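You operate a simulated robot arm through the tools that you are given. There is no shell and no other tool.

The job below is to be done with a simulated two-armed robot. You get a single attempt, and the scene is never put back.

Task
Wipe up the spill on the ply bench top with the blue rag and put it back.

Only the result counts: the job must be done as asked and must still hold three seconds after the hand-in. Knocking over, shifting, dropping, spilling or breaking anything else fails it.

Robot
Two 6-joint arms with two-finger parallel grippers on one trunk, on a base that moves. Base frame: it is fixed to the floor where the robot stands at the start and does not move with it; the origin is under the middle of the robot, x ahead of it, y to its left, z up. Lengths are in cm, angles in degrees, forces in N, time in s.
The left shoulder is at the start at [6, 18.7, 104.7], the right one opposite. With the tool pointing down near the work surface each hand reaches from about 26 to 62 cm from the robot's upright axis, wherever it stands, measured 20 degrees to its own side. Places, roughly: blue rag [200, 225, 75]. Payload 1.57 kg a hand.
The TCP of each hand is the grasp point between the finger pads, 3 cm short of the fingertips. In the tool frame z runs along the fingers and y along their closing line. Largest opening 11 cm; finger width 2.4, thickness 1.2; the body of the gripper, 4.8 by 11.2 cm, starts 7.8 cm behind the TCP.
Orientation is that of the tool frame in the base frame, as a unit quaternion [w, x, y, z]. With the fingers straight down and closing along the base's y, the tool's x points along the base's -x, its y along +y and its z along -z.

Tools
- The arms move only by the tool jog_arm. It takes "left_increments", "right_increments" or both (then of equal length, played together; a hand with none holds still); each is one flat list of numbers, 7 for each row, row after row: the shift along the base's x, y, z in units of 250 mm (1.0 is 250 mm), then the turn, a rotation vector about the base's x, y, z in units of 60 degrees (1.0 is 60 degrees), then the finger opening in cm, from 0 to 11. In form: [dx, dy, dz, ax, ay, az, grip, dx, dy, dz, ax, ay, az, grip, ...]. A call has 1 to 20 rows; each row is the pose to reach, as a shift and turn from the pose commanded when the call began. A call with a number of a shift or a turn outside -1 to 1 is refused whole. Each row takes 0.2 s and may step no farther than 5 cm and 8.6 degrees from the row before; otherwise, or with a gripper value out of range, the whole call is refused. Where a pose cannot be reached the arm comes as near as it can. A force on the tool above 40 N (or 10 N above the force at the start of the call, whichever is more), or a blocked arm, ends the call early, and 0.2 s more pass. The fingers move at their own pace (about 15.3 cm/s each) and stop on an object; they squeeze with about 33 N. The grip force told is the motor's: it shows also when the fingers shut on nothing. Time passes only in rows, and 0.2 s behind the last, so rows that repeat a pose let the fingers close. The reply holds the time, the measured pose of the TCP, the force on the tool along the base axes, the opening and the grip force, in the units named above and with some noise, with the torque about the TCP (base axes, N m) and any sound that the robot's microphone picked up, and new pictures: "pictures" is both (left out), scene, wrist or none (wrist: the cameras of the hands that moved).
- Cameras (640 x 400 px; columns grow to the right, rows downward): "scene" is now at [2.22, 0.14, 159.45]; the picture's right is [0.01, -1.00, 0.00], its down [-0.71, -0.01, -0.70] and it looks along [0.70, 0.01, -0.71] (base axes); focal length 272 px, centre (320, 200). "left" rides on the left gripper at [7, -1.6, -14.1] in its tool frame; the picture's right is [0.23, 0.97, 0.00], its down [-0.86, 0.20, -0.48] and it looks along [-0.47, 0.11, 0.88] (tool axes); focal length 222 px, centre (320, 200). "right" rides on the right gripper at [7, 1.6, -14.1] in its tool frame; the picture's right is [-0.23, 0.97, 0.00], its down [-0.86, -0.20, -0.48] and it looks along [-0.47, -0.11, 0.88] (tool axes); focal length 222 px, centre (320, 200). There is no depth. A picture from a camera that has moved, and an enlarged one, comes with that camera's place and axes in the base frame and with its lens.
- slide_trunk(by): slides the trunk up (or, below 0, down) by that many cm; the arms and the scene camera ride with it, the base frame stays. It gives what a move gives, with no picture.
- roll_base(legs): drives the robot by 1 to 6 legs, each [ahead, left, turn to the left] in cm, cm and degrees, along the robot's own axes; the way and the turn of a leg run together, so that a leg with both is an arc; at most 150 cm and 180 degrees a leg. The arms and the cameras ride along, it lands a little off, and it stops where it bumps. It gives what a move gives, and a new picture of the scene camera.
- turn_head(pan, tilt): turns the head with the scene camera to pan (to the left, within 86 degrees either way) and tilt (down, from -29 to 69), counted from straight ahead of the robot. It gives what a move gives, and a new picture of the scene camera.
- enlarge(camera, box): a new picture of the part [left, top, right, bottom] of that camera's present view, enlarged. It takes no simulated time.
- close_job(): hands the job in; it is judged then, once.

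Nothing tells you exact positions but the pictures and the camera data. Unless the task says otherwise, let go and move clear before handing in.

The tools are called after ">>>" by a JSON object that holds its "name" and its "arguments". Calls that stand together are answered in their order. jog_arm: Moves the arms, as the interface text tells. Its arguments: {"type":"object","properties":{"left_increments":{"type":"array"},"right_increments":{"type":"array"},"pictures":{"type":"string","enum":["both","scene","wrist","none"]}},"required":[]} The other tools are called the same way: slide_trunk (by) moves the trunk up or down; roll_base (legs) drives the base; turn_head (pan, tilt) turns the head that bears the scene camera; enlarge (camera, box) takes an enlarged picture of a part of a camera's view; close_job () hands the job in.

At the start:

```text
clock: 0.0
left_tool_pos: [49.56, 19.39, 94.0]
left_orientation: [0.0, 0.001, 1.0, 0.0]
left_force: [-0.1, -0.3, -0.2]
left_ft_torque: [-0.06, 0.01, 0.01]
left_gripper_width: 11.02
left_gripper_force: 0.0
right_tool_pos: [44.06, -16.21, 97.31]
right_orientation: [0.0, 0.0, 1.0, 0.0]
right_force: [0.1, 0.2, 0.1]
right_ft_torque: [0.0, 0.01, -0.03]
right_gripper_width: 10.99
right_gripper_force: 0.1
trunk travel left (down, up): [-67.5, 31.5]
robot x, y, heading: [-0.09, 0.11, 0.0]
head pan, tilt (commanded): [0.6, 45.2]
```

scene: 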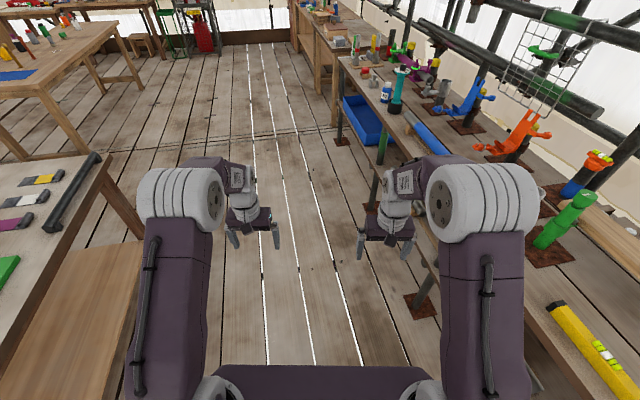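
right: 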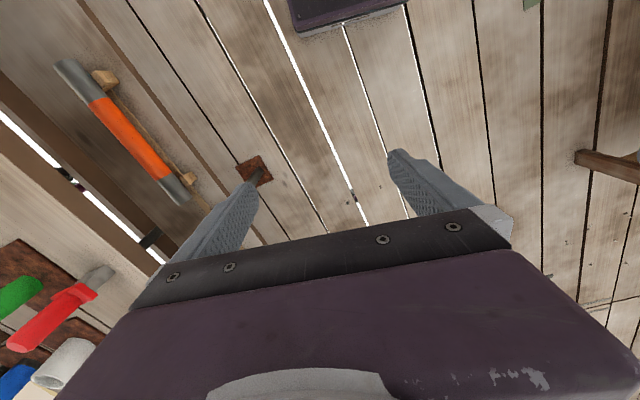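
left: 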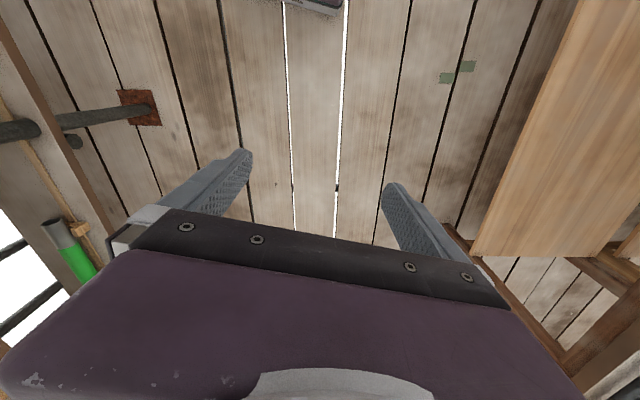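

I see a workshop with benches on both sides; the blue rag should be ahead and to the left, near [200, 225, 75]. I'll turn the head to look that way first.

>>> {"name": "turn_head", "arguments": {"pan": 48, "tilt": 20}}

```text
clock: 1.1
left_tool_pos: [49.62, 19.33, 94.18]
left_orientation: [0.0, -0.001, 1.0, 0.0]
left_force: [0.5, 0.4, -0.4]
left_ft_torque: [0.01, 0.01, -0.02]
left_gripper_width: 11.01
left_gripper_force: 0.2
right_tool_pos: [44.23, -16.35, 97.31]
right_orientation: [-0.001, 0.001, 1.0, 0.0]
right_force: [-0.4, -0.2, 0.3]
right_ft_torque: [0.02, 0.02, 0.0]
right_gripper_width: 11.03
right_gripper_force: 0.1
trunk travel left (down, up): [-67.5, 31.5]
robot x, y, heading: [0.34, -0.01, -0.3]
head pan, tilt (commanded): [48.0, 20.0]
camera scene: at [0.35, 6.97, 163.35], right [0.74, -0.67, 0.0], down [-0.23, -0.25, -0.94], along [0.63, 0.7, -0.34], focal length 272 px, centre (320, 200)
```

scene: 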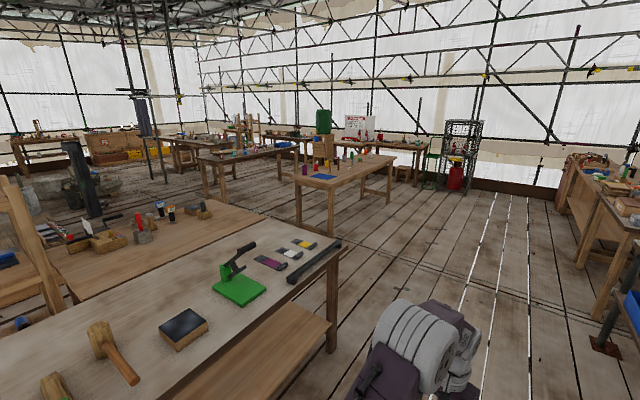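

The rag should show up near pixel (321, 180), on the ply table in the middle. I'll enlarge that area.

>>> {"name": "enlarge", "arguments": {"camera": "scene", "box": [280, 140, 410, 221]}}

>>> {"name": "enlarge", "arguments": {"camera": "scene", "box": [180, 110, 440, 272]}}

```text
4.92 times, centred on (345, 180) of scene
camera zoom: at [0.35, 6.97, 163.35], right [0.74, -0.67, 0.0], down [-0.23, -0.25, -0.94], along [0.63, 0.7, -0.34], focal length 1338 px, centre (197, 296)
```

zoom: 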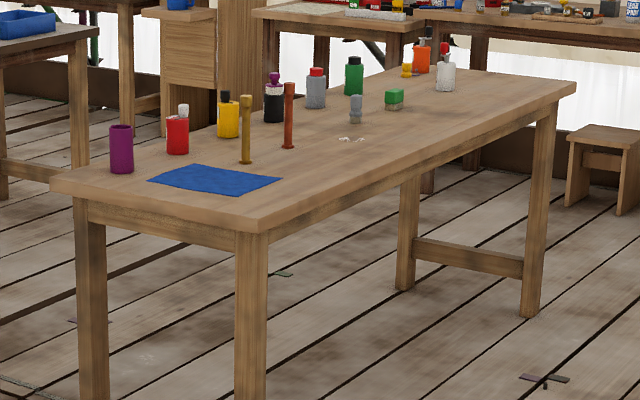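

```text
2.46 times, centred on (310, 191) of scene
camera zoom: at [0.35, 6.97, 163.35], right [0.74, -0.67, 0.0], down [-0.23, -0.25, -0.94], along [0.63, 0.7, -0.34], focal length 669 px, centre (345, 222)
```

zoom: 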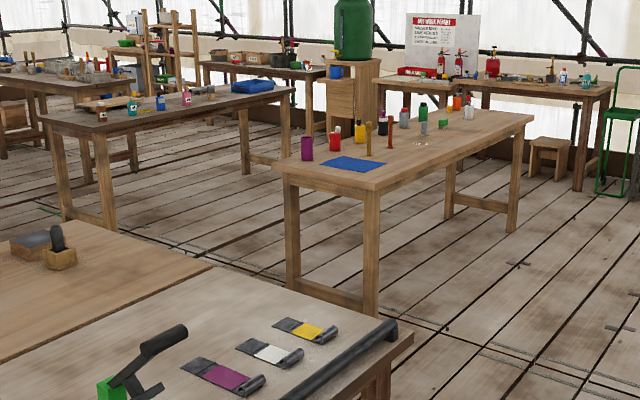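

The rag lies flat on a table turned about 13° from my axes, with what looks like a whitish spill further along. I'll drive down the corridor in line with the benches, then turn left to face the table from a distance.

>>> {"name": "roll_base", "arguments": {"legs": [[0, 0, 13.3], [140, 0, 0], [110, 0, 0], [0, 0, 90]]}}

>>> {"name": "turn_head", "arguments": {"pan": 0, "tilt": 30}}

```text
clock: 17.8
left_tool_pos: [207.63, 105.58, 94.03]
left_orientation: [0.0, 0.782, -0.623, 0.0]
left_force: [-0.1, -0.2, -0.6]
left_ft_torque: [-0.02, 0.01, 0.03]
left_gripper_width: 11.0
left_gripper_force: 0.1
right_tool_pos: [243.55, 108.32, 97.33]
right_orientation: [0.0, 0.782, -0.623, 0.001]
right_force: [-1.0, 0.3, 0.6]
right_ft_torque: [0.03, 0.03, -0.02]
right_gripper_width: 10.99
right_gripper_force: 0.1
trunk travel left (down, up): [-67.5, 31.5]
robot x, y, heading: [237.79, 61.63, 102.9]
head pan, tilt (commanded): [48.0, 20.0]
camera scene: at [231.0, 60.4, 163.36], right [0.48, 0.87, 0.0], down [0.3, -0.17, -0.94], along [-0.82, 0.46, -0.34], focal length 272 px, centre (320, 200)
```

scene: 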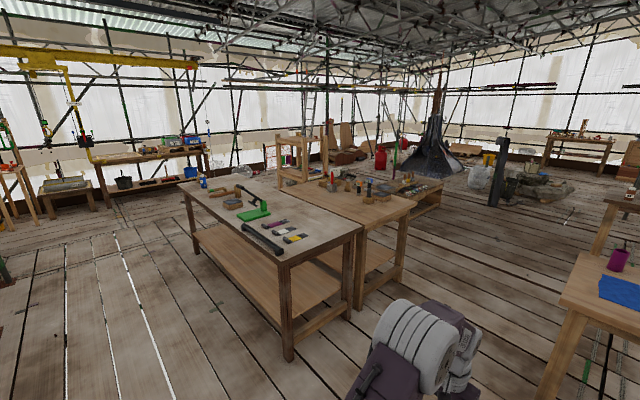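

```text
clock: 18.9
left_tool_pos: [207.62, 105.59, 94.01]
left_orientation: [0.001, 0.783, -0.622, 0.0]
left_force: [0.0, 0.1, -0.6]
left_ft_torque: [-0.02, 0.0, -0.02]
left_gripper_width: 11.0
left_gripper_force: 0.1
right_tool_pos: [243.65, 108.28, 97.26]
right_orientation: [0.0, 0.782, -0.623, 0.0]
right_force: [0.0, 0.8, -1.0]
right_ft_torque: [0.0, 0.0, 0.05]
right_gripper_width: 11.02
right_gripper_force: 0.0
trunk travel left (down, up): [-67.5, 31.5]
robot x, y, heading: [237.64, 61.37, 102.8]
head pan, tilt (commanded): [0.0, 30.0]
camera scene: at [237.09, 64.7, 161.75], right [0.97, 0.23, 0.0], down [0.11, -0.49, -0.87], along [-0.2, 0.84, -0.5], focal length 272 px, centre (320, 200)
```

scene: 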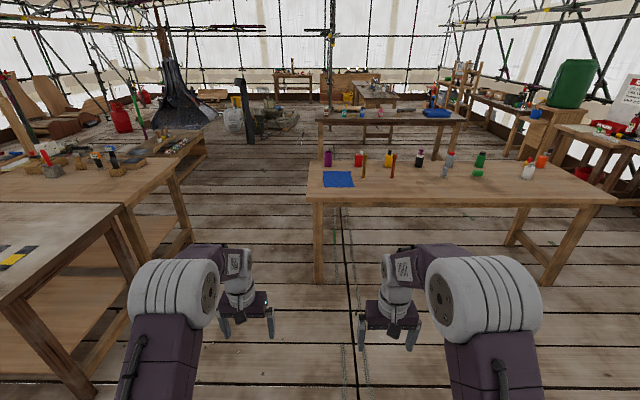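

The table is directly ahead of me now, with the rag at its left end. I'll enlarge it to find the spill and the objects around it.

>>> {"name": "enlarge", "arguments": {"camera": "scene", "box": [300, 130, 460, 230]}}

>>> {"name": "enlarge", "arguments": {"camera": "scene", "box": [440, 130, 632, 250]}}

>>> {"name": "enlarge", "arguments": {"camera": "scene", "box": [310, 85, 470, 185]}}

```text
4.00 times, centred on (380, 180) of scene
camera zoom: at [237.09, 64.7, 161.75], right [0.97, 0.23, 0.0], down [0.11, -0.49, -0.87], along [-0.2, 0.84, -0.5], focal length 1087 px, centre (80, 280)
```

zoom: 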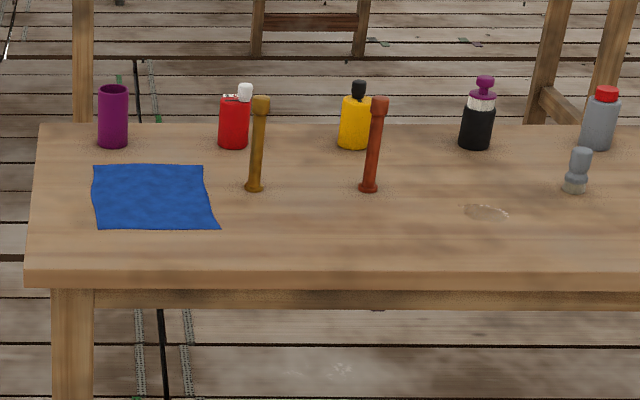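

```text
3.33 times, centred on (536, 190) of scene
camera zoom: at [237.09, 64.7, 161.75], right [0.97, 0.23, 0.0], down [0.11, -0.49, -0.87], along [-0.2, 0.84, -0.5], focal length 906 px, centre (-400, 233)
```

zoom: 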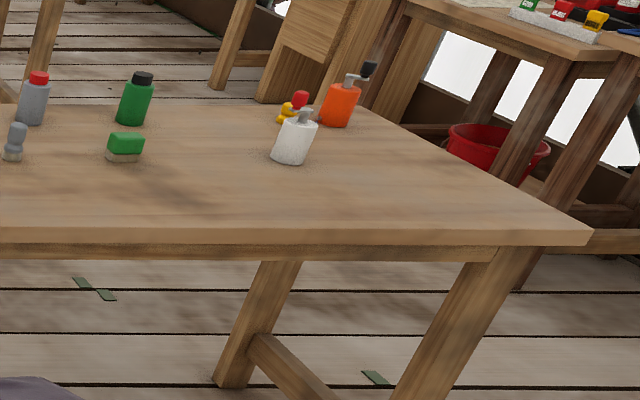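

```text
4.00 times, centred on (390, 135) of scene
camera zoom: at [237.09, 64.7, 161.75], right [0.97, 0.23, 0.0], down [0.11, -0.49, -0.87], along [-0.2, 0.84, -0.5], focal length 1087 px, centre (40, 460)
```

zoom: 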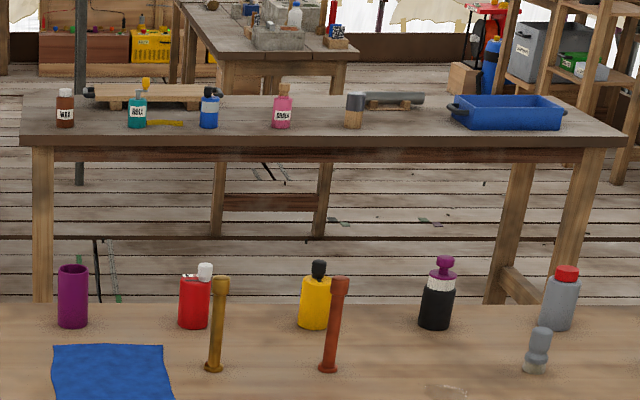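

The spill is a faint clear patch about 55 cm right of the rag, with two tall thin rods behind it. Before driving close, I'll look down at my own base to judge its footprint.

>>> {"name": "turn_head", "arguments": {"pan": 0, "tilt": 69}}

```text
clock: 20.0
left_tool_pos: [207.64, 105.55, 94.01]
left_orientation: [0.0, 0.783, -0.622, 0.0]
left_force: [0.3, -0.3, 0.3]
left_ft_torque: [0.02, 0.02, -0.02]
left_gripper_width: 11.02
left_gripper_force: 0.1
right_tool_pos: [243.66, 108.41, 97.26]
right_orientation: [0.0, 0.783, -0.622, 0.001]
right_force: [0.5, -0.4, -0.3]
right_ft_torque: [0.0, -0.01, 0.0]
right_gripper_width: 11.02
right_gripper_force: 0.0
trunk travel left (down, up): [-67.5, 31.5]
robot x, y, heading: [237.24, 61.32, 102.7]
head pan, tilt (commanded): [0.0, 68.8]
camera scene: at [237.88, 61.35, 156.61], right [0.97, 0.23, 0.0], down [0.21, -0.91, -0.36], along [-0.08, 0.35, -0.93], focal length 272 px, centre (320, 200)
```

scene: 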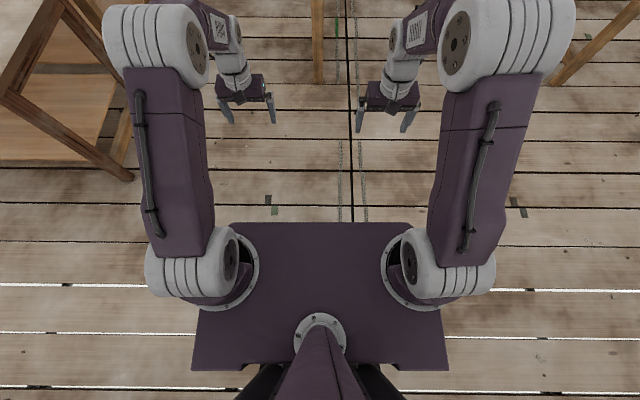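

My trunk plate ends about 18 cm ahead of my axis. I'll raise both hands above everything on the table, then strafe right and approach it partway.

>>> {"name": "jog_arm", "arguments": {"left_increments": [0, 0, 0.18, 0, 0, 0, 11, 0, 0, 0.36, 0, 0, 0, 11, 0, 0, 0.54, 0, 0, 0, 11, 0, 0, 0.7, 0, 0, 0, 11, 0, 0, 0.8, 0, 0, 0, 11], "right_increments": [0, 0, 0.18, 0, 0, 0, 11, 0, 0, 0.36, 0, 0, 0, 11, 0, 0, 0.54, 0, 0, 0, 11, 0, 0, 0.7, 0, 0, 0, 11, 0, 0, 0.8, 0, 0, 0, 11], "pictures": "none"}}

>>> {"name": "roll_base", "arguments": {"legs": [[0, -33, 0], [75, 0, 0]]}}

>>> {"name": "turn_head", "arguments": {"pan": 0, "tilt": 50}}

```text
clock: 21.2
left_tool_pos: [207.81, 105.53, 114.34]
left_orientation: [0.0, 0.783, -0.622, 0.0]
left_force: [-0.8, -0.1, -0.3]
left_ft_torque: [0.0, 0.01, -0.01]
left_gripper_width: 10.99
left_gripper_force: 0.0
right_tool_pos: [243.74, 108.37, 117.08]
right_orientation: [0.001, 0.782, -0.623, 0.001]
right_force: [-0.4, 0.4, 0.3]
right_ft_torque: [-0.02, 0.0, -0.03]
right_gripper_width: 11.03
right_gripper_force: 0.1
trunk travel left (down, up): [-67.5, 31.5]
robot x, y, heading: [237.65, 61.88, 103.1]
head pan, tilt (commanded): [0.0, 68.8]
```

```text
clock: 27.0
left_tool_pos: [221.6, 186.48, 114.28]
left_orientation: [0.0, 0.785, -0.619, 0.001]
left_force: [0.2, -0.1, 0.1]
left_ft_torque: [-0.04, 0.0, -0.03]
left_gripper_width: 11.0
left_gripper_force: 0.0
right_tool_pos: [257.52, 189.82, 117.11]
right_orientation: [0.0, 0.785, -0.619, 0.001]
right_force: [0.0, -0.2, -1.8]
right_ft_torque: [0.01, 0.02, 0.0]
right_gripper_width: 11.0
right_gripper_force: 0.1
trunk travel left (down, up): [-67.5, 31.5]
robot x, y, heading: [252.13, 143.28, 103.3]
head pan, tilt (commanded): [0.0, 68.8]
camera scene: at [252.09, 142.65, 156.6], right [0.97, 0.23, 0.0], down [0.22, -0.91, -0.36], along [-0.08, 0.35, -0.93], focal length 272 px, centre (320, 200)
```

scene: 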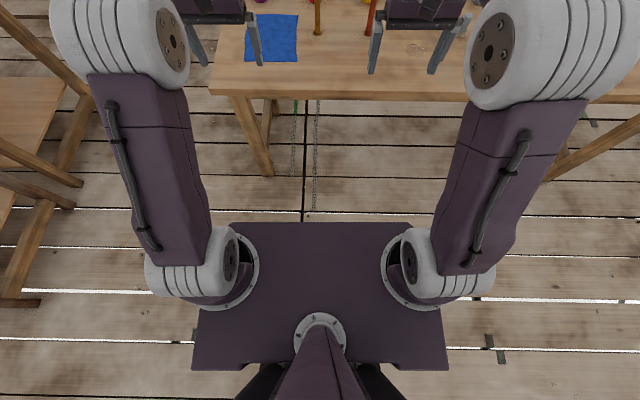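

```text
clock: 27.8
left_tool_pos: [221.53, 186.73, 114.31]
left_orientation: [0.0, 0.785, -0.619, 0.001]
left_force: [0.6, -0.5, 0.6]
left_ft_torque: [0.01, 0.02, 0.02]
left_gripper_width: 10.98
left_gripper_force: 0.0
right_tool_pos: [257.52, 189.87, 117.22]
right_orientation: [0.0, 0.785, -0.619, 0.001]
right_force: [0.6, 0.0, -0.2]
right_ft_torque: [0.0, 0.01, -0.05]
right_gripper_width: 11.0
right_gripper_force: 0.1
trunk travel left (down, up): [-67.5, 31.5]
robot x, y, heading: [252.03, 142.96, 103.5]
head pan, tilt (commanded): [0.0, 50.0]
camera scene: at [251.58, 144.73, 158.79], right [0.97, 0.23, 0.0], down [0.18, -0.75, -0.64], along [-0.15, 0.62, -0.77], focal length 272 px, centre (320, 200)
```

scene: 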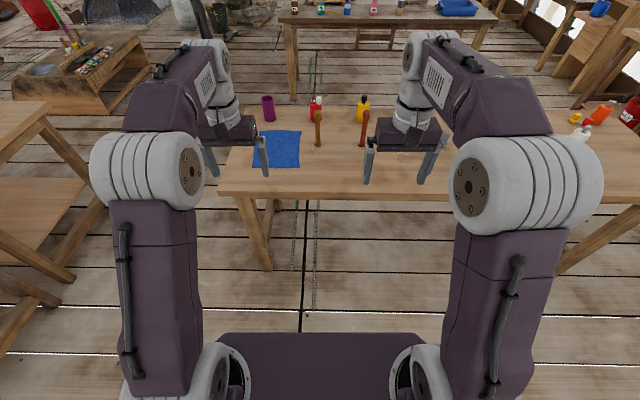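

My base front is only about 23 cm ahead of my axis, so it fits under the table edge. The rag is about 97 cm ahead and 19 cm left, so I'll advance 41 cm.

>>> {"name": "roll_base", "arguments": {"legs": [[41, 0, -0.5]]}}

>>> {"name": "jog_arm", "arguments": {"left_increments": [0, 0, 0, 0, 0, 0, 11], "pictures": "both"}}

```text
clock: 30.4
left_tool_pos: [212.07, 227.05, 114.3]
left_orientation: [0.0, 0.785, -0.62, 0.001]
left_force: [0.5, 0.4, -0.2]
left_ft_torque: [0.0, 0.0, -0.02]
left_gripper_width: 10.99
left_gripper_force: 0.1
right_tool_pos: [248.04, 230.18, 117.13]
right_orientation: [0.0, 0.784, -0.621, 0.0]
right_force: [0.8, -0.4, -0.5]
right_ft_torque: [0.03, 0.0, -0.01]
right_gripper_width: 11.0
right_gripper_force: 0.1
trunk travel left (down, up): [-67.5, 31.5]
robot x, y, heading: [242.24, 183.37, 103.4]
head pan, tilt (commanded): [0.0, 50.0]
camera scene: at [242.0, 185.04, 158.8], right [0.97, 0.23, 0.0], down [0.18, -0.75, -0.64], along [-0.15, 0.63, -0.77], focal length 272 px, centre (320, 200)
```

scene: 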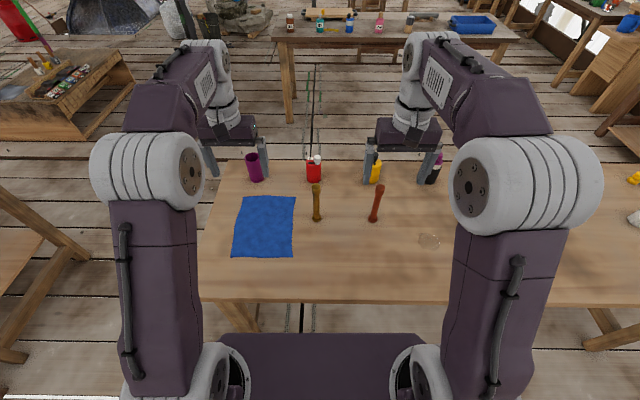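

```text
clock: 30.8
left_tool_pos: [212.11, 227.02, 114.4]
left_orientation: [-0.001, 0.784, -0.621, -0.001]
left_force: [-0.5, 0.0, 0.6]
left_ft_torque: [0.03, 0.03, 0.01]
left_gripper_width: 10.99
left_gripper_force: 0.2
right_tool_pos: [248.08, 230.1, 117.1]
right_orientation: [0.0, 0.784, -0.62, 0.0]
right_force: [0.5, -0.1, -0.6]
right_ft_torque: [0.0, 0.0, 0.03]
right_gripper_width: 11.01
right_gripper_force: 0.1
trunk travel left (down, up): [-67.5, 31.5]
robot x, y, heading: [242.36, 183.36, 103.2]
head pan, tilt (commanded): [0.0, 50.0]
camera scene: at [242.0, 185.01, 158.8], right [0.97, 0.23, 0.0], down [0.18, -0.75, -0.64], along [-0.15, 0.63, -0.77], focal length 272 px, centre (320, 200)
camera left: at [215.33, 220.72, 128.48], right [-0.9, -0.45, 0.0], down [-0.39, 0.79, 0.48], along [-0.21, 0.43, -0.88], focal length 222 px, centre (320, 200)
```

scene: 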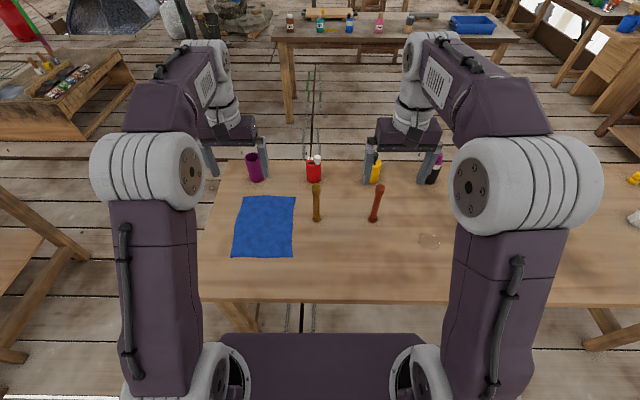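
left: 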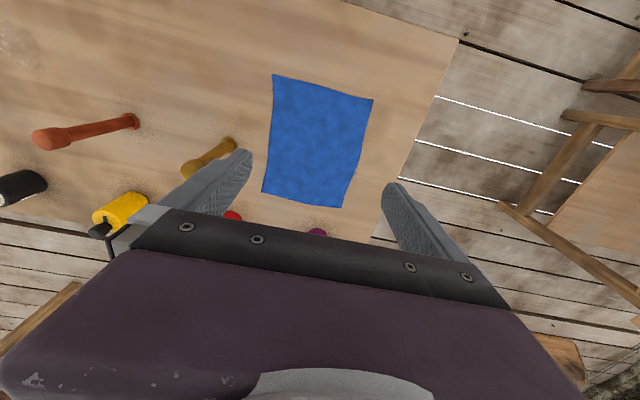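

>>> {"name": "enlarge", "arguments": {"camera": "scene", "box": [200, 150, 328, 310]}}

>>> {"name": "enlarge", "arguments": {"camera": "scene", "box": [360, 200, 488, 280]}}

>>> {"name": "enlarge", "arguments": {"camera": "left", "box": [230, 50, 430, 230]}}

```text
2.50 times, centred on (264, 230) of scene
camera zoom: at [242.0, 185.01, 158.8], right [0.97, 0.23, 0.0], down [0.18, -0.75, -0.64], along [-0.15, 0.63, -0.77], focal length 679 px, centre (460, 125)
```

zoom: 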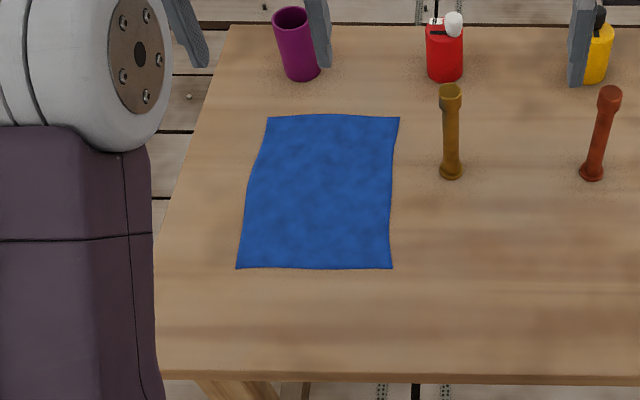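

```text
5.00 times, centred on (424, 240) of scene
camera zoom: at [242.0, 185.01, 158.8], right [0.97, 0.23, 0.0], down [0.18, -0.75, -0.64], along [-0.15, 0.63, -0.77], focal length 1359 px, centre (-200, 0)
```

zoom: 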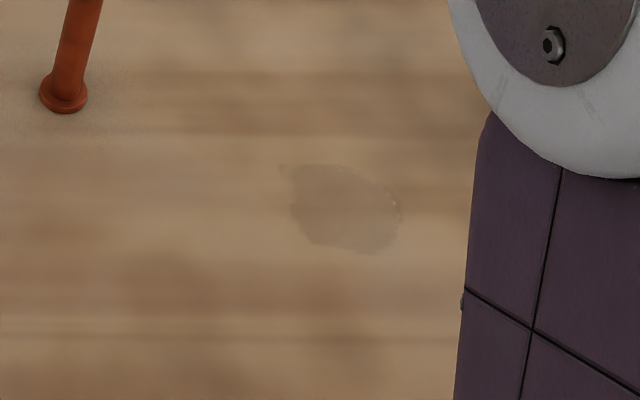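

```text
2.22 times, centred on (330, 140) of left
camera zoom: at [215.33, 220.72, 128.48], right [-0.9, -0.45, 0.0], down [-0.39, 0.79, 0.48], along [-0.21, 0.43, -0.88], focal length 494 px, centre (298, 333)
```

zoom: 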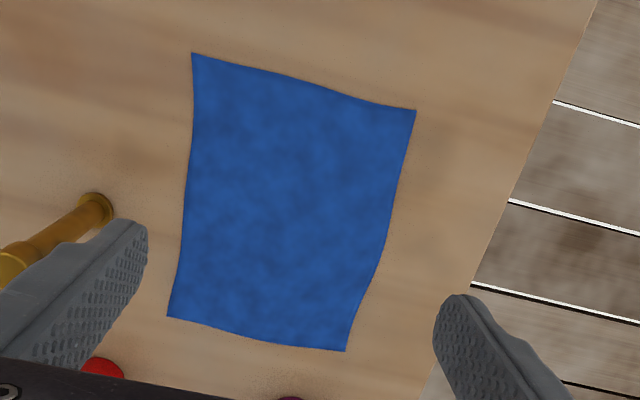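

The rag is a flat 20 × 25 cm cloth centred at about [211, 234] on a top at z ≈ 80.5, and the spill is a roughly 8 cm patch at about [266, 240]. I'll bring the left hand over the rag's middle and part of the way down.

>>> {"name": "jog_arm", "arguments": {"left_increments": [-0.022, 0.136, -0.1, 0, 0, 0, 9, -0.044, 0.272, -0.2, 0, 0, 0, 7, -0.044, 0.272, -0.38, 0, 0, 0, 7, -0.044, 0.272, -0.56, 0, 0, 0, 7, -0.044, 0.272, -0.74, 0, 0, 0, 7, -0.044, 0.272, -0.9, 0, 0, 0, 7, -0.044, 0.272, -1.0, 0, 0, 0, 7], "pictures": "both"}}

```text
clock: 32.4
left_tool_pos: [210.98, 234.1, 89.11]
left_orientation: [0.0, 0.784, -0.621, 0.0]
left_force: [-0.1, 0.3, -0.8]
left_ft_torque: [0.01, 0.0, 0.0]
left_gripper_width: 6.99
left_gripper_force: 0.0
right_tool_pos: [247.89, 230.2, 117.03]
right_orientation: [0.0, 0.784, -0.62, 0.001]
right_force: [0.9, 0.4, 0.2]
right_ft_torque: [-0.03, -0.03, 0.04]
right_gripper_width: 11.03
right_gripper_force: 0.1
trunk travel left (down, up): [-67.5, 31.5]
robot x, y, heading: [242.14, 183.63, 103.4]
head pan, tilt (commanded): [0.0, 50.0]
camera scene: at [241.94, 185.2, 158.8], right [0.97, 0.23, 0.0], down [0.18, -0.75, -0.64], along [-0.15, 0.63, -0.77], focal length 272 px, centre (320, 200)
camera left: at [214.12, 227.76, 103.26], right [-0.9, -0.45, 0.0], down [-0.39, 0.79, 0.48], along [-0.21, 0.43, -0.88], focal length 222 px, centre (320, 200)
```

scene: 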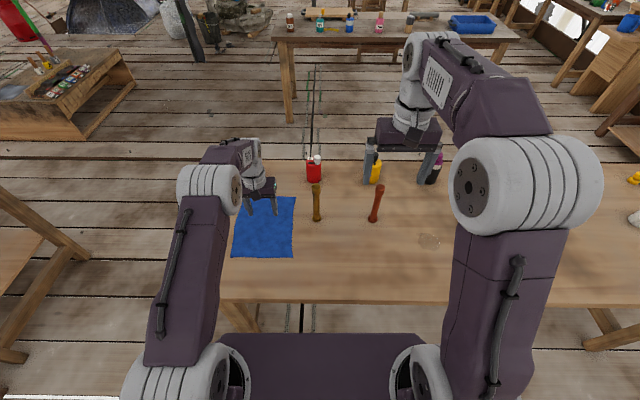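
left: 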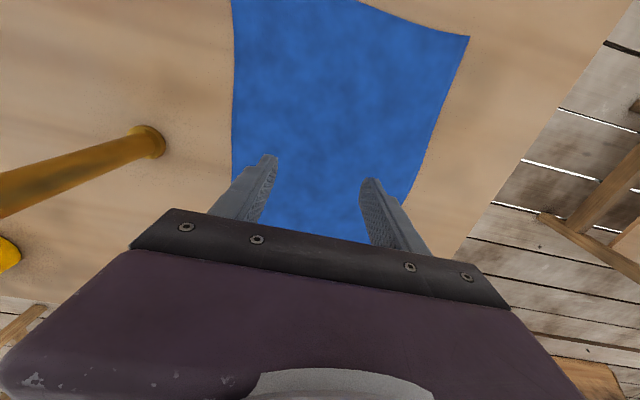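

The hand is above the middle of the rag with the fingers 7 cm open and well clear of the rod. I'll lower it gently until the tips touch.

>>> {"name": "jog_arm", "arguments": {"left_increments": [0, 0, -0.06, 0, 0, 0, 7, 0, 0, -0.12, 0, 0, 0, 7, 0, 0, -0.16, 0, 0, 0, 7, 0, 0, -0.19, 0, 0, 0, 7, 0, 0, -0.205, 0, 0, 0, 7], "pictures": "wrist"}}

```text
clock: 33.6
left_tool_pos: [210.91, 233.95, 83.97]
left_orientation: [0.0, 0.784, -0.621, 0.0]
left_force: [-0.1, 0.0, -0.2]
left_ft_torque: [-0.01, 0.01, -0.01]
left_gripper_width: 6.98
left_gripper_force: 0.0
right_tool_pos: [248.09, 230.21, 117.04]
right_orientation: [0.001, 0.784, -0.621, 0.0]
right_force: [-1.7, -0.5, 1.0]
right_ft_torque: [0.0, -0.03, 0.0]
right_gripper_width: 10.99
right_gripper_force: 0.1
trunk travel left (down, up): [-67.5, 31.5]
robot x, y, heading: [242.11, 183.54, 103.3]
head pan, tilt (commanded): [0.0, 50.0]
camera left: at [214.19, 227.68, 98.26], right [-0.9, -0.44, 0.0], down [-0.39, 0.79, 0.48], along [-0.21, 0.43, -0.88], focal length 222 px, centre (320, 200)
```

left: 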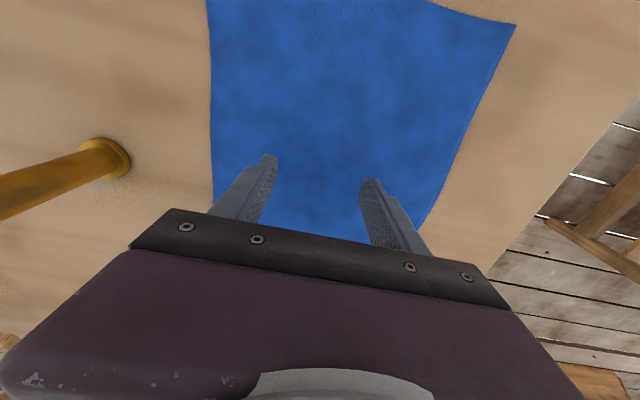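

No contact yet. I'll creep down a few millimetres more.

>>> {"name": "jog_arm", "arguments": {"left_increments": [0, 0, -0.01, 0, 0, 0, 7, 0, 0, -0.02, 0, 0, 0, 7], "pictures": "none"}}

>>> {"name": "jog_arm", "arguments": {"left_increments": [0, 0, -0.006, 0, 0, 0, 7, 0, 0, -0.012, 0, 0, 0, 7], "pictures": "wrist"}}

```text
clock: 34.2
left_tool_pos: [210.99, 233.94, 83.65]
left_orientation: [0.0, 0.784, -0.62, -0.001]
left_force: [-0.3, 0.4, 0.6]
left_ft_torque: [0.0, 0.02, 0.0]
left_gripper_width: 6.99
left_gripper_force: 0.1
right_tool_pos: [248.05, 230.16, 117.05]
right_orientation: [0.0, 0.785, -0.62, 0.0]
right_force: [0.2, 0.2, 0.2]
right_ft_torque: [-0.01, 0.01, 0.01]
right_gripper_width: 11.0
right_gripper_force: 0.1
trunk travel left (down, up): [-67.5, 31.5]
robot x, y, heading: [242.41, 183.38, 103.3]
head pan, tilt (commanded): [0.0, 50.0]
```

```text
clock: 34.8
left_tool_pos: [210.95, 233.96, 83.51]
left_orientation: [0.0, 0.784, -0.62, 0.0]
left_force: [-0.1, 0.0, -0.1]
left_ft_torque: [0.01, -0.02, -0.01]
left_gripper_width: 6.98
left_gripper_force: 0.0
right_tool_pos: [248.08, 230.21, 117.21]
right_orientation: [0.0, 0.784, -0.62, 0.0]
right_force: [-0.5, 1.0, -0.6]
right_ft_torque: [-0.02, -0.01, -0.01]
right_gripper_width: 11.01
right_gripper_force: 0.1
trunk travel left (down, up): [-67.5, 31.5]
robot x, y, heading: [242.33, 183.65, 103.5]
head pan, tilt (commanded): [0.0, 50.0]
camera left: at [214.16, 227.65, 97.61], right [-0.9, -0.44, 0.0], down [-0.39, 0.79, 0.48], along [-0.21, 0.43, -0.88], focal length 222 px, centre (320, 200)
```

left: 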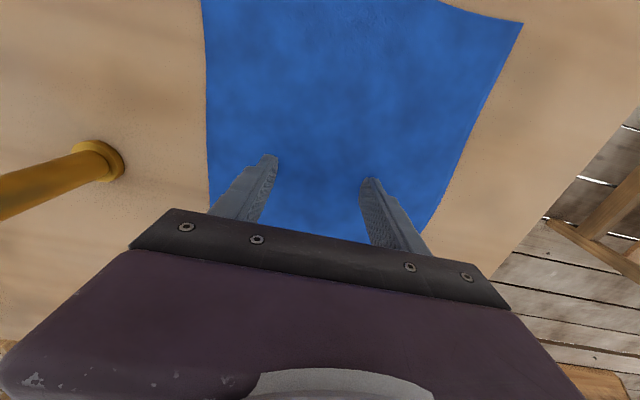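

Still no contact, so I'll keep creeping down in small steps.

>>> {"name": "jog_arm", "arguments": {"left_increments": [0, 0, -0.008, 0, 0, 0, 7, 0, 0, -0.016, 0, 0, 0, 7], "pictures": "none"}}

>>> {"name": "jog_arm", "arguments": {"left_increments": [0, 0, -0.008, 0, 0, 0, 7, 0, 0, -0.008, 0, 0, 0, 7], "pictures": "none"}}

```text
clock: 35.4
left_tool_pos: [211.01, 233.99, 83.1]
left_orientation: [-0.001, 0.784, -0.621, -0.002]
left_force: [-0.3, -0.1, 11.6]
left_ft_torque: [0.0, -0.18, -0.04]
left_gripper_width: 7.0
left_gripper_force: 0.1
right_tool_pos: [248.18, 229.96, 117.24]
right_orientation: [0.0, 0.784, -0.62, -0.001]
right_force: [0.0, -0.1, -0.1]
right_ft_torque: [0.0, 0.02, 0.01]
right_gripper_width: 10.98
right_gripper_force: 0.0
trunk travel left (down, up): [-67.5, 31.5]
robot x, y, heading: [242.57, 183.42, 103.0]
head pan, tilt (commanded): [0.0, 50.0]
```

```text
clock: 36.0
left_tool_pos: [211.14, 234.02, 83.03]
left_orientation: [-0.003, 0.784, -0.621, -0.004]
left_force: [-4.9, 3.6, 30.3]
left_ft_torque: [0.06, -0.63, 0.01]
left_gripper_width: 6.97
left_gripper_force: 0.1
right_tool_pos: [248.29, 229.98, 117.19]
right_orientation: [-0.001, 0.784, -0.62, -0.002]
right_force: [0.1, 0.2, -0.6]
right_ft_torque: [0.0, 0.0, 0.03]
right_gripper_width: 10.99
right_gripper_force: 0.0
trunk travel left (down, up): [-67.5, 31.5]
robot x, y, heading: [242.23, 183.61, 103.2]
head pan, tilt (commanded): [0.0, 50.0]
```

The tips are now pressing on the cloth with the table under it. I'll ease back to about 10 N and close the fingers to gather a fold.

>>> {"name": "jog_arm", "arguments": {"left_increments": [0, 0, 0.007, 0, 0, 0, 7, 0, 0, 0.007, 0, 0, 0, 5, 0, 0, 0.007, 0, 0, 0, 3, 0, 0, 0.007, 0, 0, 0, 1, 0, 0, 0.007, 0, 0, 0, 0, 0, 0, 0.007, 0, 0, 0, 0, 0, 0, 0.007, 0, 0, 0, 0], "pictures": "both"}}

```text
clock: 37.6
left_tool_pos: [211.01, 233.74, 83.25]
left_orientation: [-0.002, 0.784, -0.621, -0.001]
left_force: [-4.6, -2.8, 22.5]
left_ft_torque: [-0.09, 0.1, 0.01]
left_gripper_width: 0.23
left_gripper_force: 23.9
right_tool_pos: [248.06, 229.89, 117.31]
right_orientation: [0.0, 0.785, -0.62, -0.001]
right_force: [0.5, 0.4, -1.1]
right_ft_torque: [0.02, 0.01, -0.02]
right_gripper_width: 11.0
right_gripper_force: 0.1
trunk travel left (down, up): [-67.5, 31.5]
robot x, y, heading: [242.2, 183.56, 103.4]
head pan, tilt (commanded): [0.0, 50.0]
camera scene: at [242.09, 184.71, 158.8], right [0.97, 0.23, 0.0], down [0.18, -0.74, -0.64], along [-0.15, 0.63, -0.76], focal length 272 px, centre (320, 200)
camera left: at [214.23, 227.38, 97.32], right [-0.9, -0.45, 0.0], down [-0.39, 0.79, 0.48], along [-0.21, 0.43, -0.88], focal length 222 px, centre (320, 200)
```

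scene: 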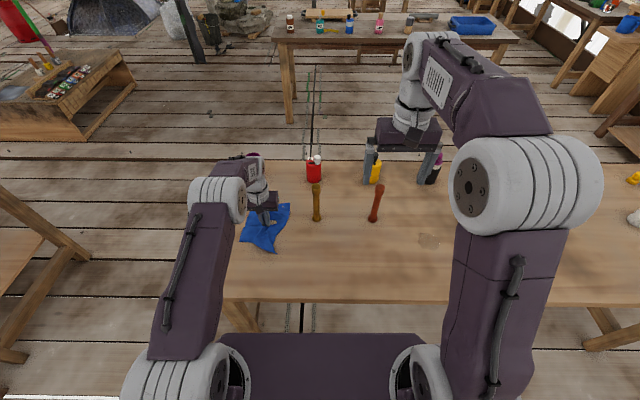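
left: 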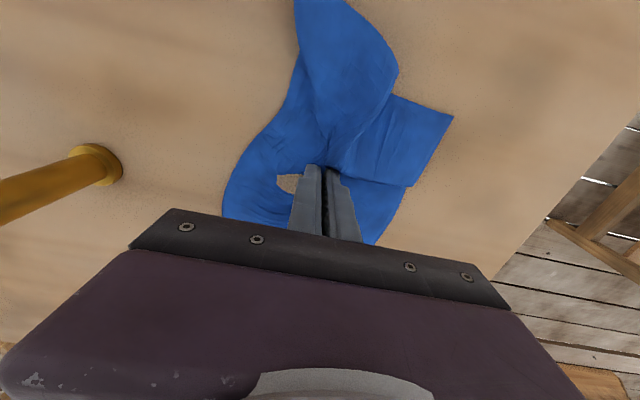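

The cloth has gathered into the pinch (opening 0.23 cm, about 24 N grip). I'll lift it slowly and check that it comes along.

>>> {"name": "jog_arm", "arguments": {"left_increments": [0, 0, 0.06, 0, 0, 0, 0, 0, 0, 0.12, 0, 0, 0, 0, 0, 0, 0.2, 0, 0, 0, 0, 0, 0, 0.3, 0, 0, 0, 0, 0, 0, 0.4, 0, 0, 0, 0, 0, 0, 0.5, 0, 0, 0, 0, 0, 0, 0.6, 0, 0, 0, 0], "pictures": "both"}}

```text
clock: 39.2
left_tool_pos: [211.11, 233.76, 98.06]
left_orientation: [-0.001, 0.784, -0.62, 0.0]
left_force: [-0.7, 0.7, -0.8]
left_ft_torque: [0.01, 0.0, 0.0]
left_gripper_width: 0.25
left_gripper_force: 24.0
right_tool_pos: [248.11, 230.14, 117.18]
right_orientation: [0.0, 0.784, -0.621, 0.0]
right_force: [-0.2, 0.2, -0.6]
right_ft_torque: [0.01, 0.0, 0.01]
right_gripper_width: 11.0
right_gripper_force: 0.0
trunk travel left (down, up): [-67.5, 31.5]
robot x, y, heading: [242.17, 183.55, 103.3]
head pan, tilt (commanded): [0.0, 50.0]
camera scene: at [242.01, 185.05, 158.79], right [0.97, 0.23, 0.0], down [0.18, -0.75, -0.64], along [-0.15, 0.63, -0.77], focal length 272 px, centre (320, 200)
camera left: at [214.23, 227.43, 112.23], right [-0.9, -0.45, 0.0], down [-0.39, 0.79, 0.48], along [-0.21, 0.43, -0.88], focal length 222 px, centre (320, 200)
```

scene: 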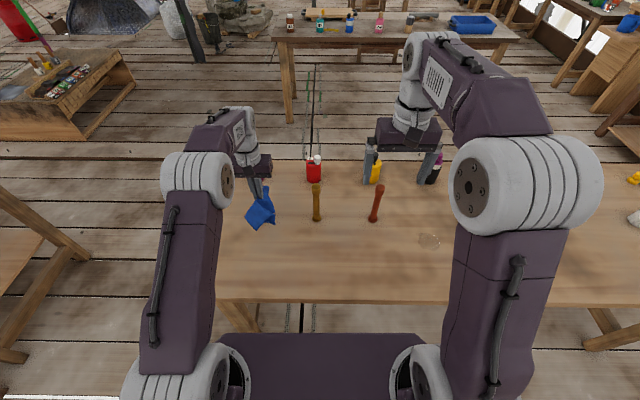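
left: 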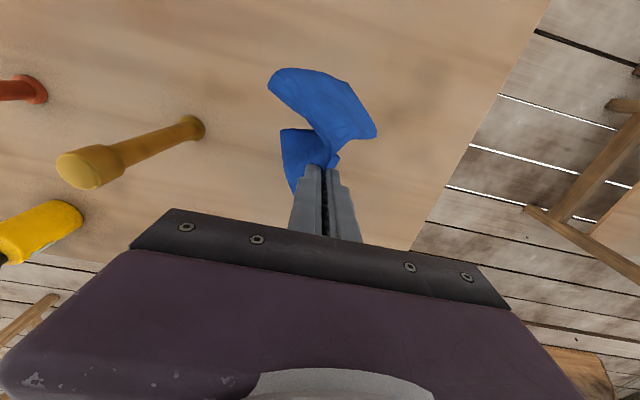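

The rag is held and hanging from the fingertips. I'll lift it higher, then back off, strafe right about 55 cm and come back in opposite the spill.

>>> {"name": "jog_arm", "arguments": {"left_increments": [0, 0, 0.16, 0, 0, 0, 0, 0, 0, 0.32, 0, 0, 0, 0, 0, 0, 0.48, 0, 0, 0, 0, 0, 0, 0.6, 0, 0, 0, 0, 0, 0, 0.72, 0, 0, 0, 0], "pictures": "scene"}}

>>> {"name": "roll_base", "arguments": {"legs": [[-38, 0, 0]]}}

```text
clock: 40.4
left_tool_pos: [211.42, 231.78, 115.14]
left_orientation: [0.0, 0.784, -0.621, -0.001]
left_force: [0.3, 0.5, -0.5]
left_ft_torque: [0.02, -0.01, -0.01]
left_gripper_width: 0.25
left_gripper_force: 23.8
left hand out of reach, approached as far as the arm can: row 4, 5
right_tool_pos: [248.17, 230.03, 117.17]
right_orientation: [-0.001, 0.785, -0.62, 0.001]
right_force: [-0.1, 0.2, 0.4]
right_ft_torque: [0.0, 0.0, 0.0]
right_gripper_width: 11.0
right_gripper_force: 0.1
trunk travel left (down, up): [-67.5, 31.5]
robot x, y, heading: [242.38, 183.31, 103.4]
head pan, tilt (commanded): [0.0, 50.0]
camera scene: at [242.0, 185.05, 158.8], right [0.97, 0.23, 0.0], down [0.18, -0.75, -0.64], along [-0.15, 0.63, -0.77], focal length 272 px, centre (320, 200)
```

scene: 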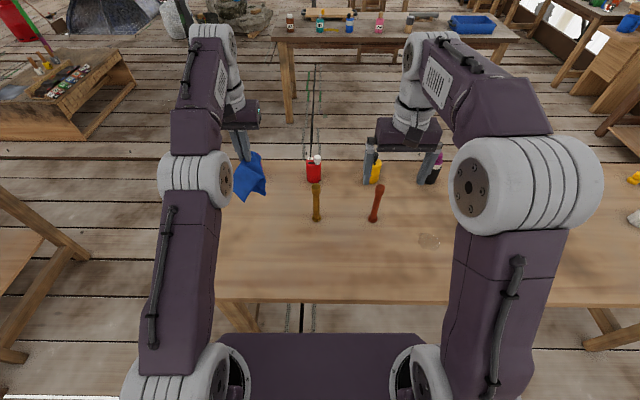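

```text
clock: 42.8
left_tool_pos: [220.21, 194.26, 115.07]
left_orientation: [0.001, 0.784, -0.621, 0.0]
left_force: [-0.2, 0.3, -0.3]
left_ft_torque: [-0.01, 0.0, 0.01]
left_gripper_width: 0.26
left_gripper_force: 24.2
right_tool_pos: [256.86, 192.76, 117.07]
right_orientation: [0.001, 0.784, -0.621, 0.0]
right_force: [-0.5, -0.2, -0.2]
right_ft_torque: [-0.01, -0.01, -0.02]
right_gripper_width: 11.02
right_gripper_force: 0.0
trunk travel left (down, up): [-67.5, 31.5]
robot x, y, heading: [251.19, 145.94, 103.5]
head pan, tilt (commanded): [0.0, 50.0]
camera scene: at [250.81, 147.61, 158.79], right [0.97, 0.23, 0.0], down [0.18, -0.75, -0.64], along [-0.15, 0.63, -0.77], focal length 272 px, centre (320, 200)
```

scene: 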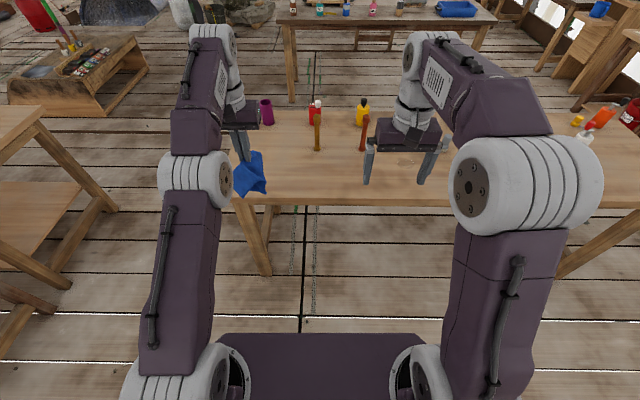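

The rag is now clear of the table edge. I'll strafe right 55 cm and then advance so the spill sits in front of the left hand.

>>> {"name": "roll_base", "arguments": {"legs": [[0, -55.5, -0.3], [35.5, 0, 0]]}}

>>> {"name": "enlarge", "arguments": {"camera": "scene", "box": [190, 120, 430, 270]}}

>>> {"name": "enlarge", "arguments": {"camera": "left", "box": [0, 0, 640, 400]}}

```text
clock: 48.0
left_tool_pos: [266.31, 242.29, 115.2]
left_orientation: [0.0, 0.784, -0.621, 0.0]
left_force: [-0.2, -0.4, -0.5]
left_ft_torque: [0.0, 0.04, -0.02]
left_gripper_width: 0.26
left_gripper_force: 24.5
right_tool_pos: [302.95, 240.52, 117.17]
right_orientation: [0.0, 0.784, -0.621, 0.0]
right_force: [-0.3, -0.6, 0.2]
right_ft_torque: [-0.03, 0.03, -0.01]
right_gripper_width: 10.98
right_gripper_force: 0.1
trunk travel left (down, up): [-67.5, 31.5]
robot x, y, heading: [297.25, 193.67, 103.2]
head pan, tilt (commanded): [0.0, 50.0]
camera scene: at [296.83, 195.51, 158.8], right [0.97, 0.23, 0.0], down [0.18, -0.75, -0.64], along [-0.15, 0.63, -0.77], focal length 272 px, centre (320, 200)
```

scene: 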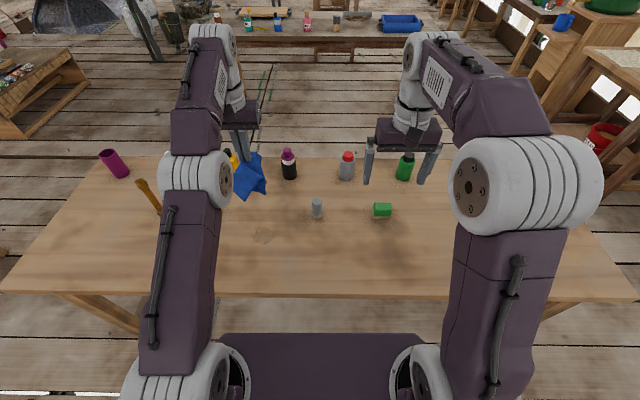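

```text
2.67 times, centred on (310, 195) of scene
camera zoom: at [296.83, 195.51, 158.8], right [0.97, 0.23, 0.0], down [0.18, -0.75, -0.64], along [-0.15, 0.63, -0.77], focal length 725 px, centre (347, 213)
```

zoom: 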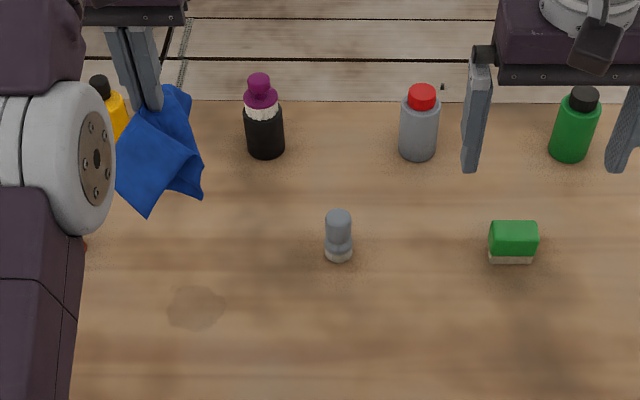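

```text
1.00 times, centred on (320, 200) of left (not enlarged: the box is as wide or as high as the picture)
camera zoom: at [269.51, 235.84, 129.31], right [-0.9, -0.44, 0.0], down [-0.39, 0.79, 0.48], along [-0.21, 0.43, -0.88], focal length 222 px, centre (320, 200)
```

zoom: 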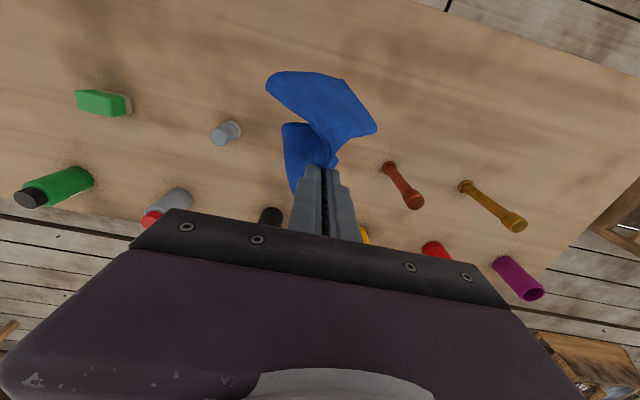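

The spill is right below the left hand, centred near [266.6, 239.8] and about 7 cm across. I'll lower the rag over it, staying well clear of the red rod and the small grey piece.

>>> {"name": "jog_arm", "arguments": {"left_increments": [0.01, -0.06, -0.1, 0, 0, 0, 0, 0.01, -0.12, -0.26, 0, 0, 0, 0, 0.01, -0.14, -0.42, 0, 0, 0, 0, 0.01, -0.14, -0.58, 0, 0, 0, 0, 0.01, -0.14, -0.74, 0, 0, 0, 0, 0.01, -0.14, -0.84, 0, 0, 0, 0], "pictures": "both"}}

```text
clock: 49.4
left_tool_pos: [266.59, 238.75, 94.28]
left_orientation: [-0.001, 0.784, -0.621, 0.001]
left_force: [-0.2, 0.2, 0.0]
left_ft_torque: [-0.03, 0.01, -0.03]
left_gripper_width: 0.25
left_gripper_force: 24.0
right_tool_pos: [302.93, 240.59, 117.16]
right_orientation: [0.0, 0.783, -0.621, -0.001]
right_force: [0.6, -0.1, 0.3]
right_ft_torque: [0.01, -0.01, -0.01]
right_gripper_width: 11.0
right_gripper_force: 0.1
trunk travel left (down, up): [-67.5, 31.5]
robot x, y, heading: [297.45, 193.83, 103.1]
head pan, tilt (commanded): [0.0, 50.0]
camera scene: at [296.8, 195.61, 158.8], right [0.97, 0.23, 0.0], down [0.18, -0.75, -0.64], along [-0.15, 0.63, -0.77], focal length 272 px, centre (320, 200)
camera left: at [269.69, 232.35, 108.38], right [-0.9, -0.44, 0.0], down [-0.39, 0.79, 0.48], along [-0.21, 0.43, -0.88], focal length 222 px, centre (320, 200)
```

scene: 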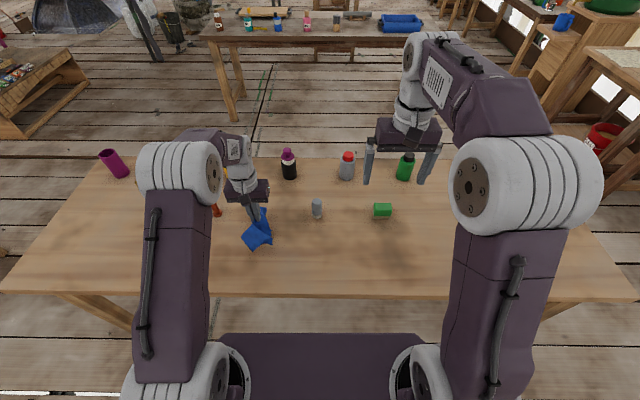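
left: 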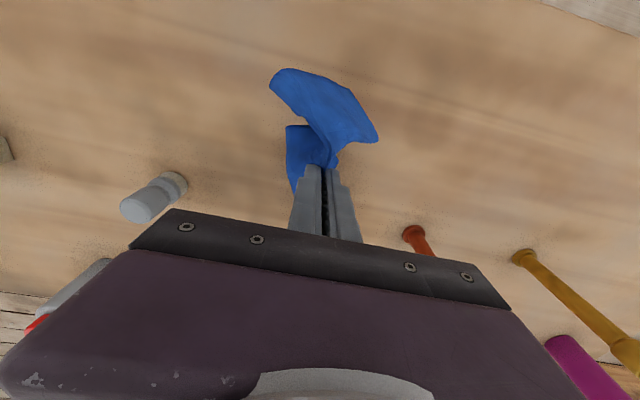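

The cloth is just above the table over the spill. I'll lower further until it presses lightly.

>>> {"name": "jog_arm", "arguments": {"left_increments": [0, 0, -0.1, 0, 0, 0, 0, 0, 0, -0.2, 0, 0, 0, 0, 0, 0, -0.28, 0, 0, 0, 0, 0, 0, -0.34, 0, 0, 0, 0, 0, 0, -0.38, 0, 0, 0, 0, 0, 0, -0.41, 0, 0, 0, 0], "pictures": "both"}}

```text
clock: 50.8
left_tool_pos: [266.49, 238.81, 83.89]
left_orientation: [0.0, 0.784, -0.62, -0.001]
left_force: [-0.1, -0.2, 3.9]
left_ft_torque: [-0.01, -0.02, 0.0]
left_gripper_width: 0.21
left_gripper_force: 24.4
right_tool_pos: [303.03, 240.58, 117.15]
right_orientation: [0.0, 0.783, -0.621, 0.0]
right_force: [-0.3, -0.7, -0.6]
right_ft_torque: [0.02, 0.0, 0.0]
right_gripper_width: 11.01
right_gripper_force: 0.0
trunk travel left (down, up): [-67.5, 31.5]
robot x, y, heading: [297.3, 193.89, 103.3]
head pan, tilt (commanded): [0.0, 50.0]
camera scene: at [296.84, 195.52, 158.8], right [0.97, 0.23, 0.0], down [0.18, -0.75, -0.64], along [-0.15, 0.63, -0.77], focal length 272 px, centre (320, 200)
camera left: at [269.68, 232.35, 98.04], right [-0.9, -0.44, 0.0], down [-0.39, 0.79, 0.48], along [-0.21, 0.43, -0.88], focal length 222 px, centre (320, 200)
```

scene: 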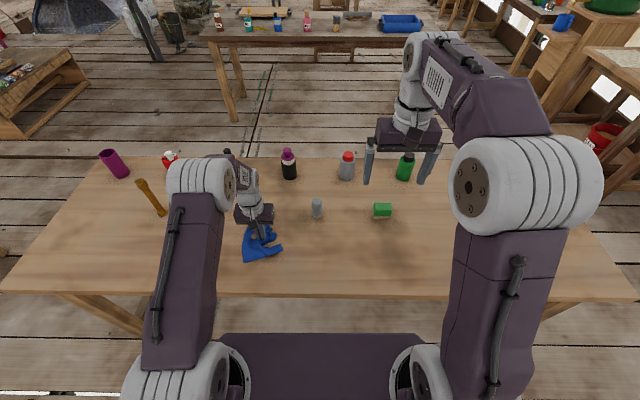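
left: 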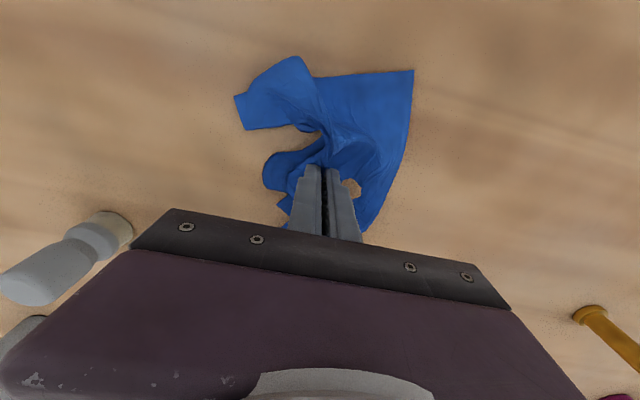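

Light contact at about 4 N. I'll press slightly more and start wiping in short fore-and-aft strokes across the left half of the spill.

>>> {"name": "jog_arm", "arguments": {"left_increments": [0, 0, -0.008, 0, 0, 0, 0, -0.0642, -0.0767, -0.008, 0, 0, 0, 0, -0.1285, -0.1534, -0.008, 0, 0, 0, 0, -0.165, 0.0025, -0.008, 0, 0, 0, 0, -0.2014, 0.1583, -0.008, 0, 0, 0, 0, -0.1235, 0.1766, -0.008, 0, 0, 0, 0, -0.087, 0.0207, -0.008, 0, 0, 0, 0, -0.0506, -0.1351, -0.008, 0, 0, 0, 0], "pictures": "both"}}

```text
clock: 52.6
left_tool_pos: [265.43, 234.87, 83.65]
left_orientation: [-0.001, 0.784, -0.621, 0.0]
left_force: [0.0, -0.4, 0.2]
left_ft_torque: [0.04, 0.03, -0.04]
left_gripper_width: 0.24
left_gripper_force: 23.9
right_tool_pos: [302.96, 240.47, 117.24]
right_orientation: [0.0, 0.784, -0.621, 0.0]
right_force: [0.4, -0.6, 0.8]
right_ft_torque: [0.05, -0.04, 0.02]
right_gripper_width: 10.98
right_gripper_force: 0.1
trunk travel left (down, up): [-67.5, 31.5]
robot x, y, heading: [297.25, 193.83, 103.3]
head pan, tilt (commanded): [0.0, 50.0]
camera scene: at [296.83, 195.45, 158.8], right [0.97, 0.23, 0.0], down [0.18, -0.75, -0.64], along [-0.15, 0.63, -0.77], focal length 272 px, centre (320, 200)
camera left: at [268.66, 228.58, 97.82], right [-0.9, -0.44, 0.0], down [-0.39, 0.79, 0.48], along [-0.21, 0.43, -0.88], focal length 222 px, centre (320, 200)
```

scene: 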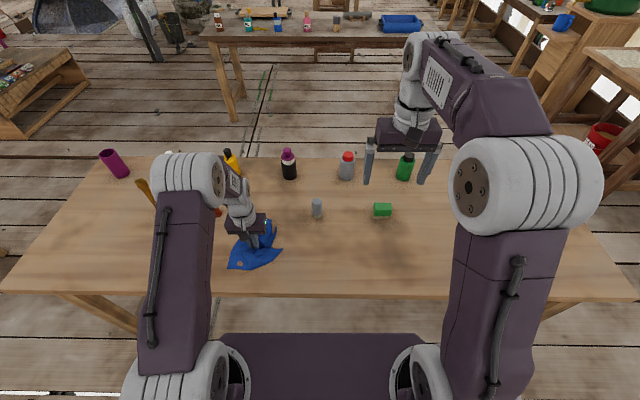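
left: 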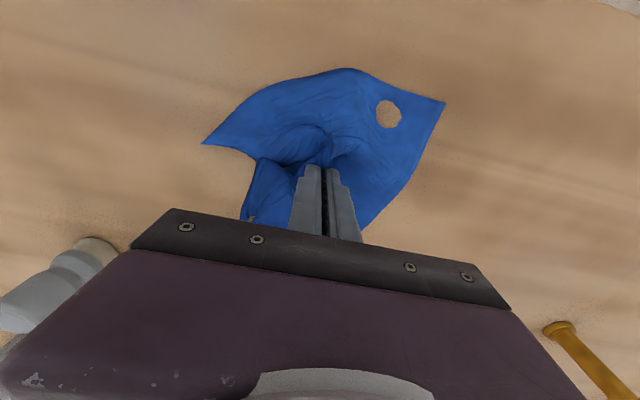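

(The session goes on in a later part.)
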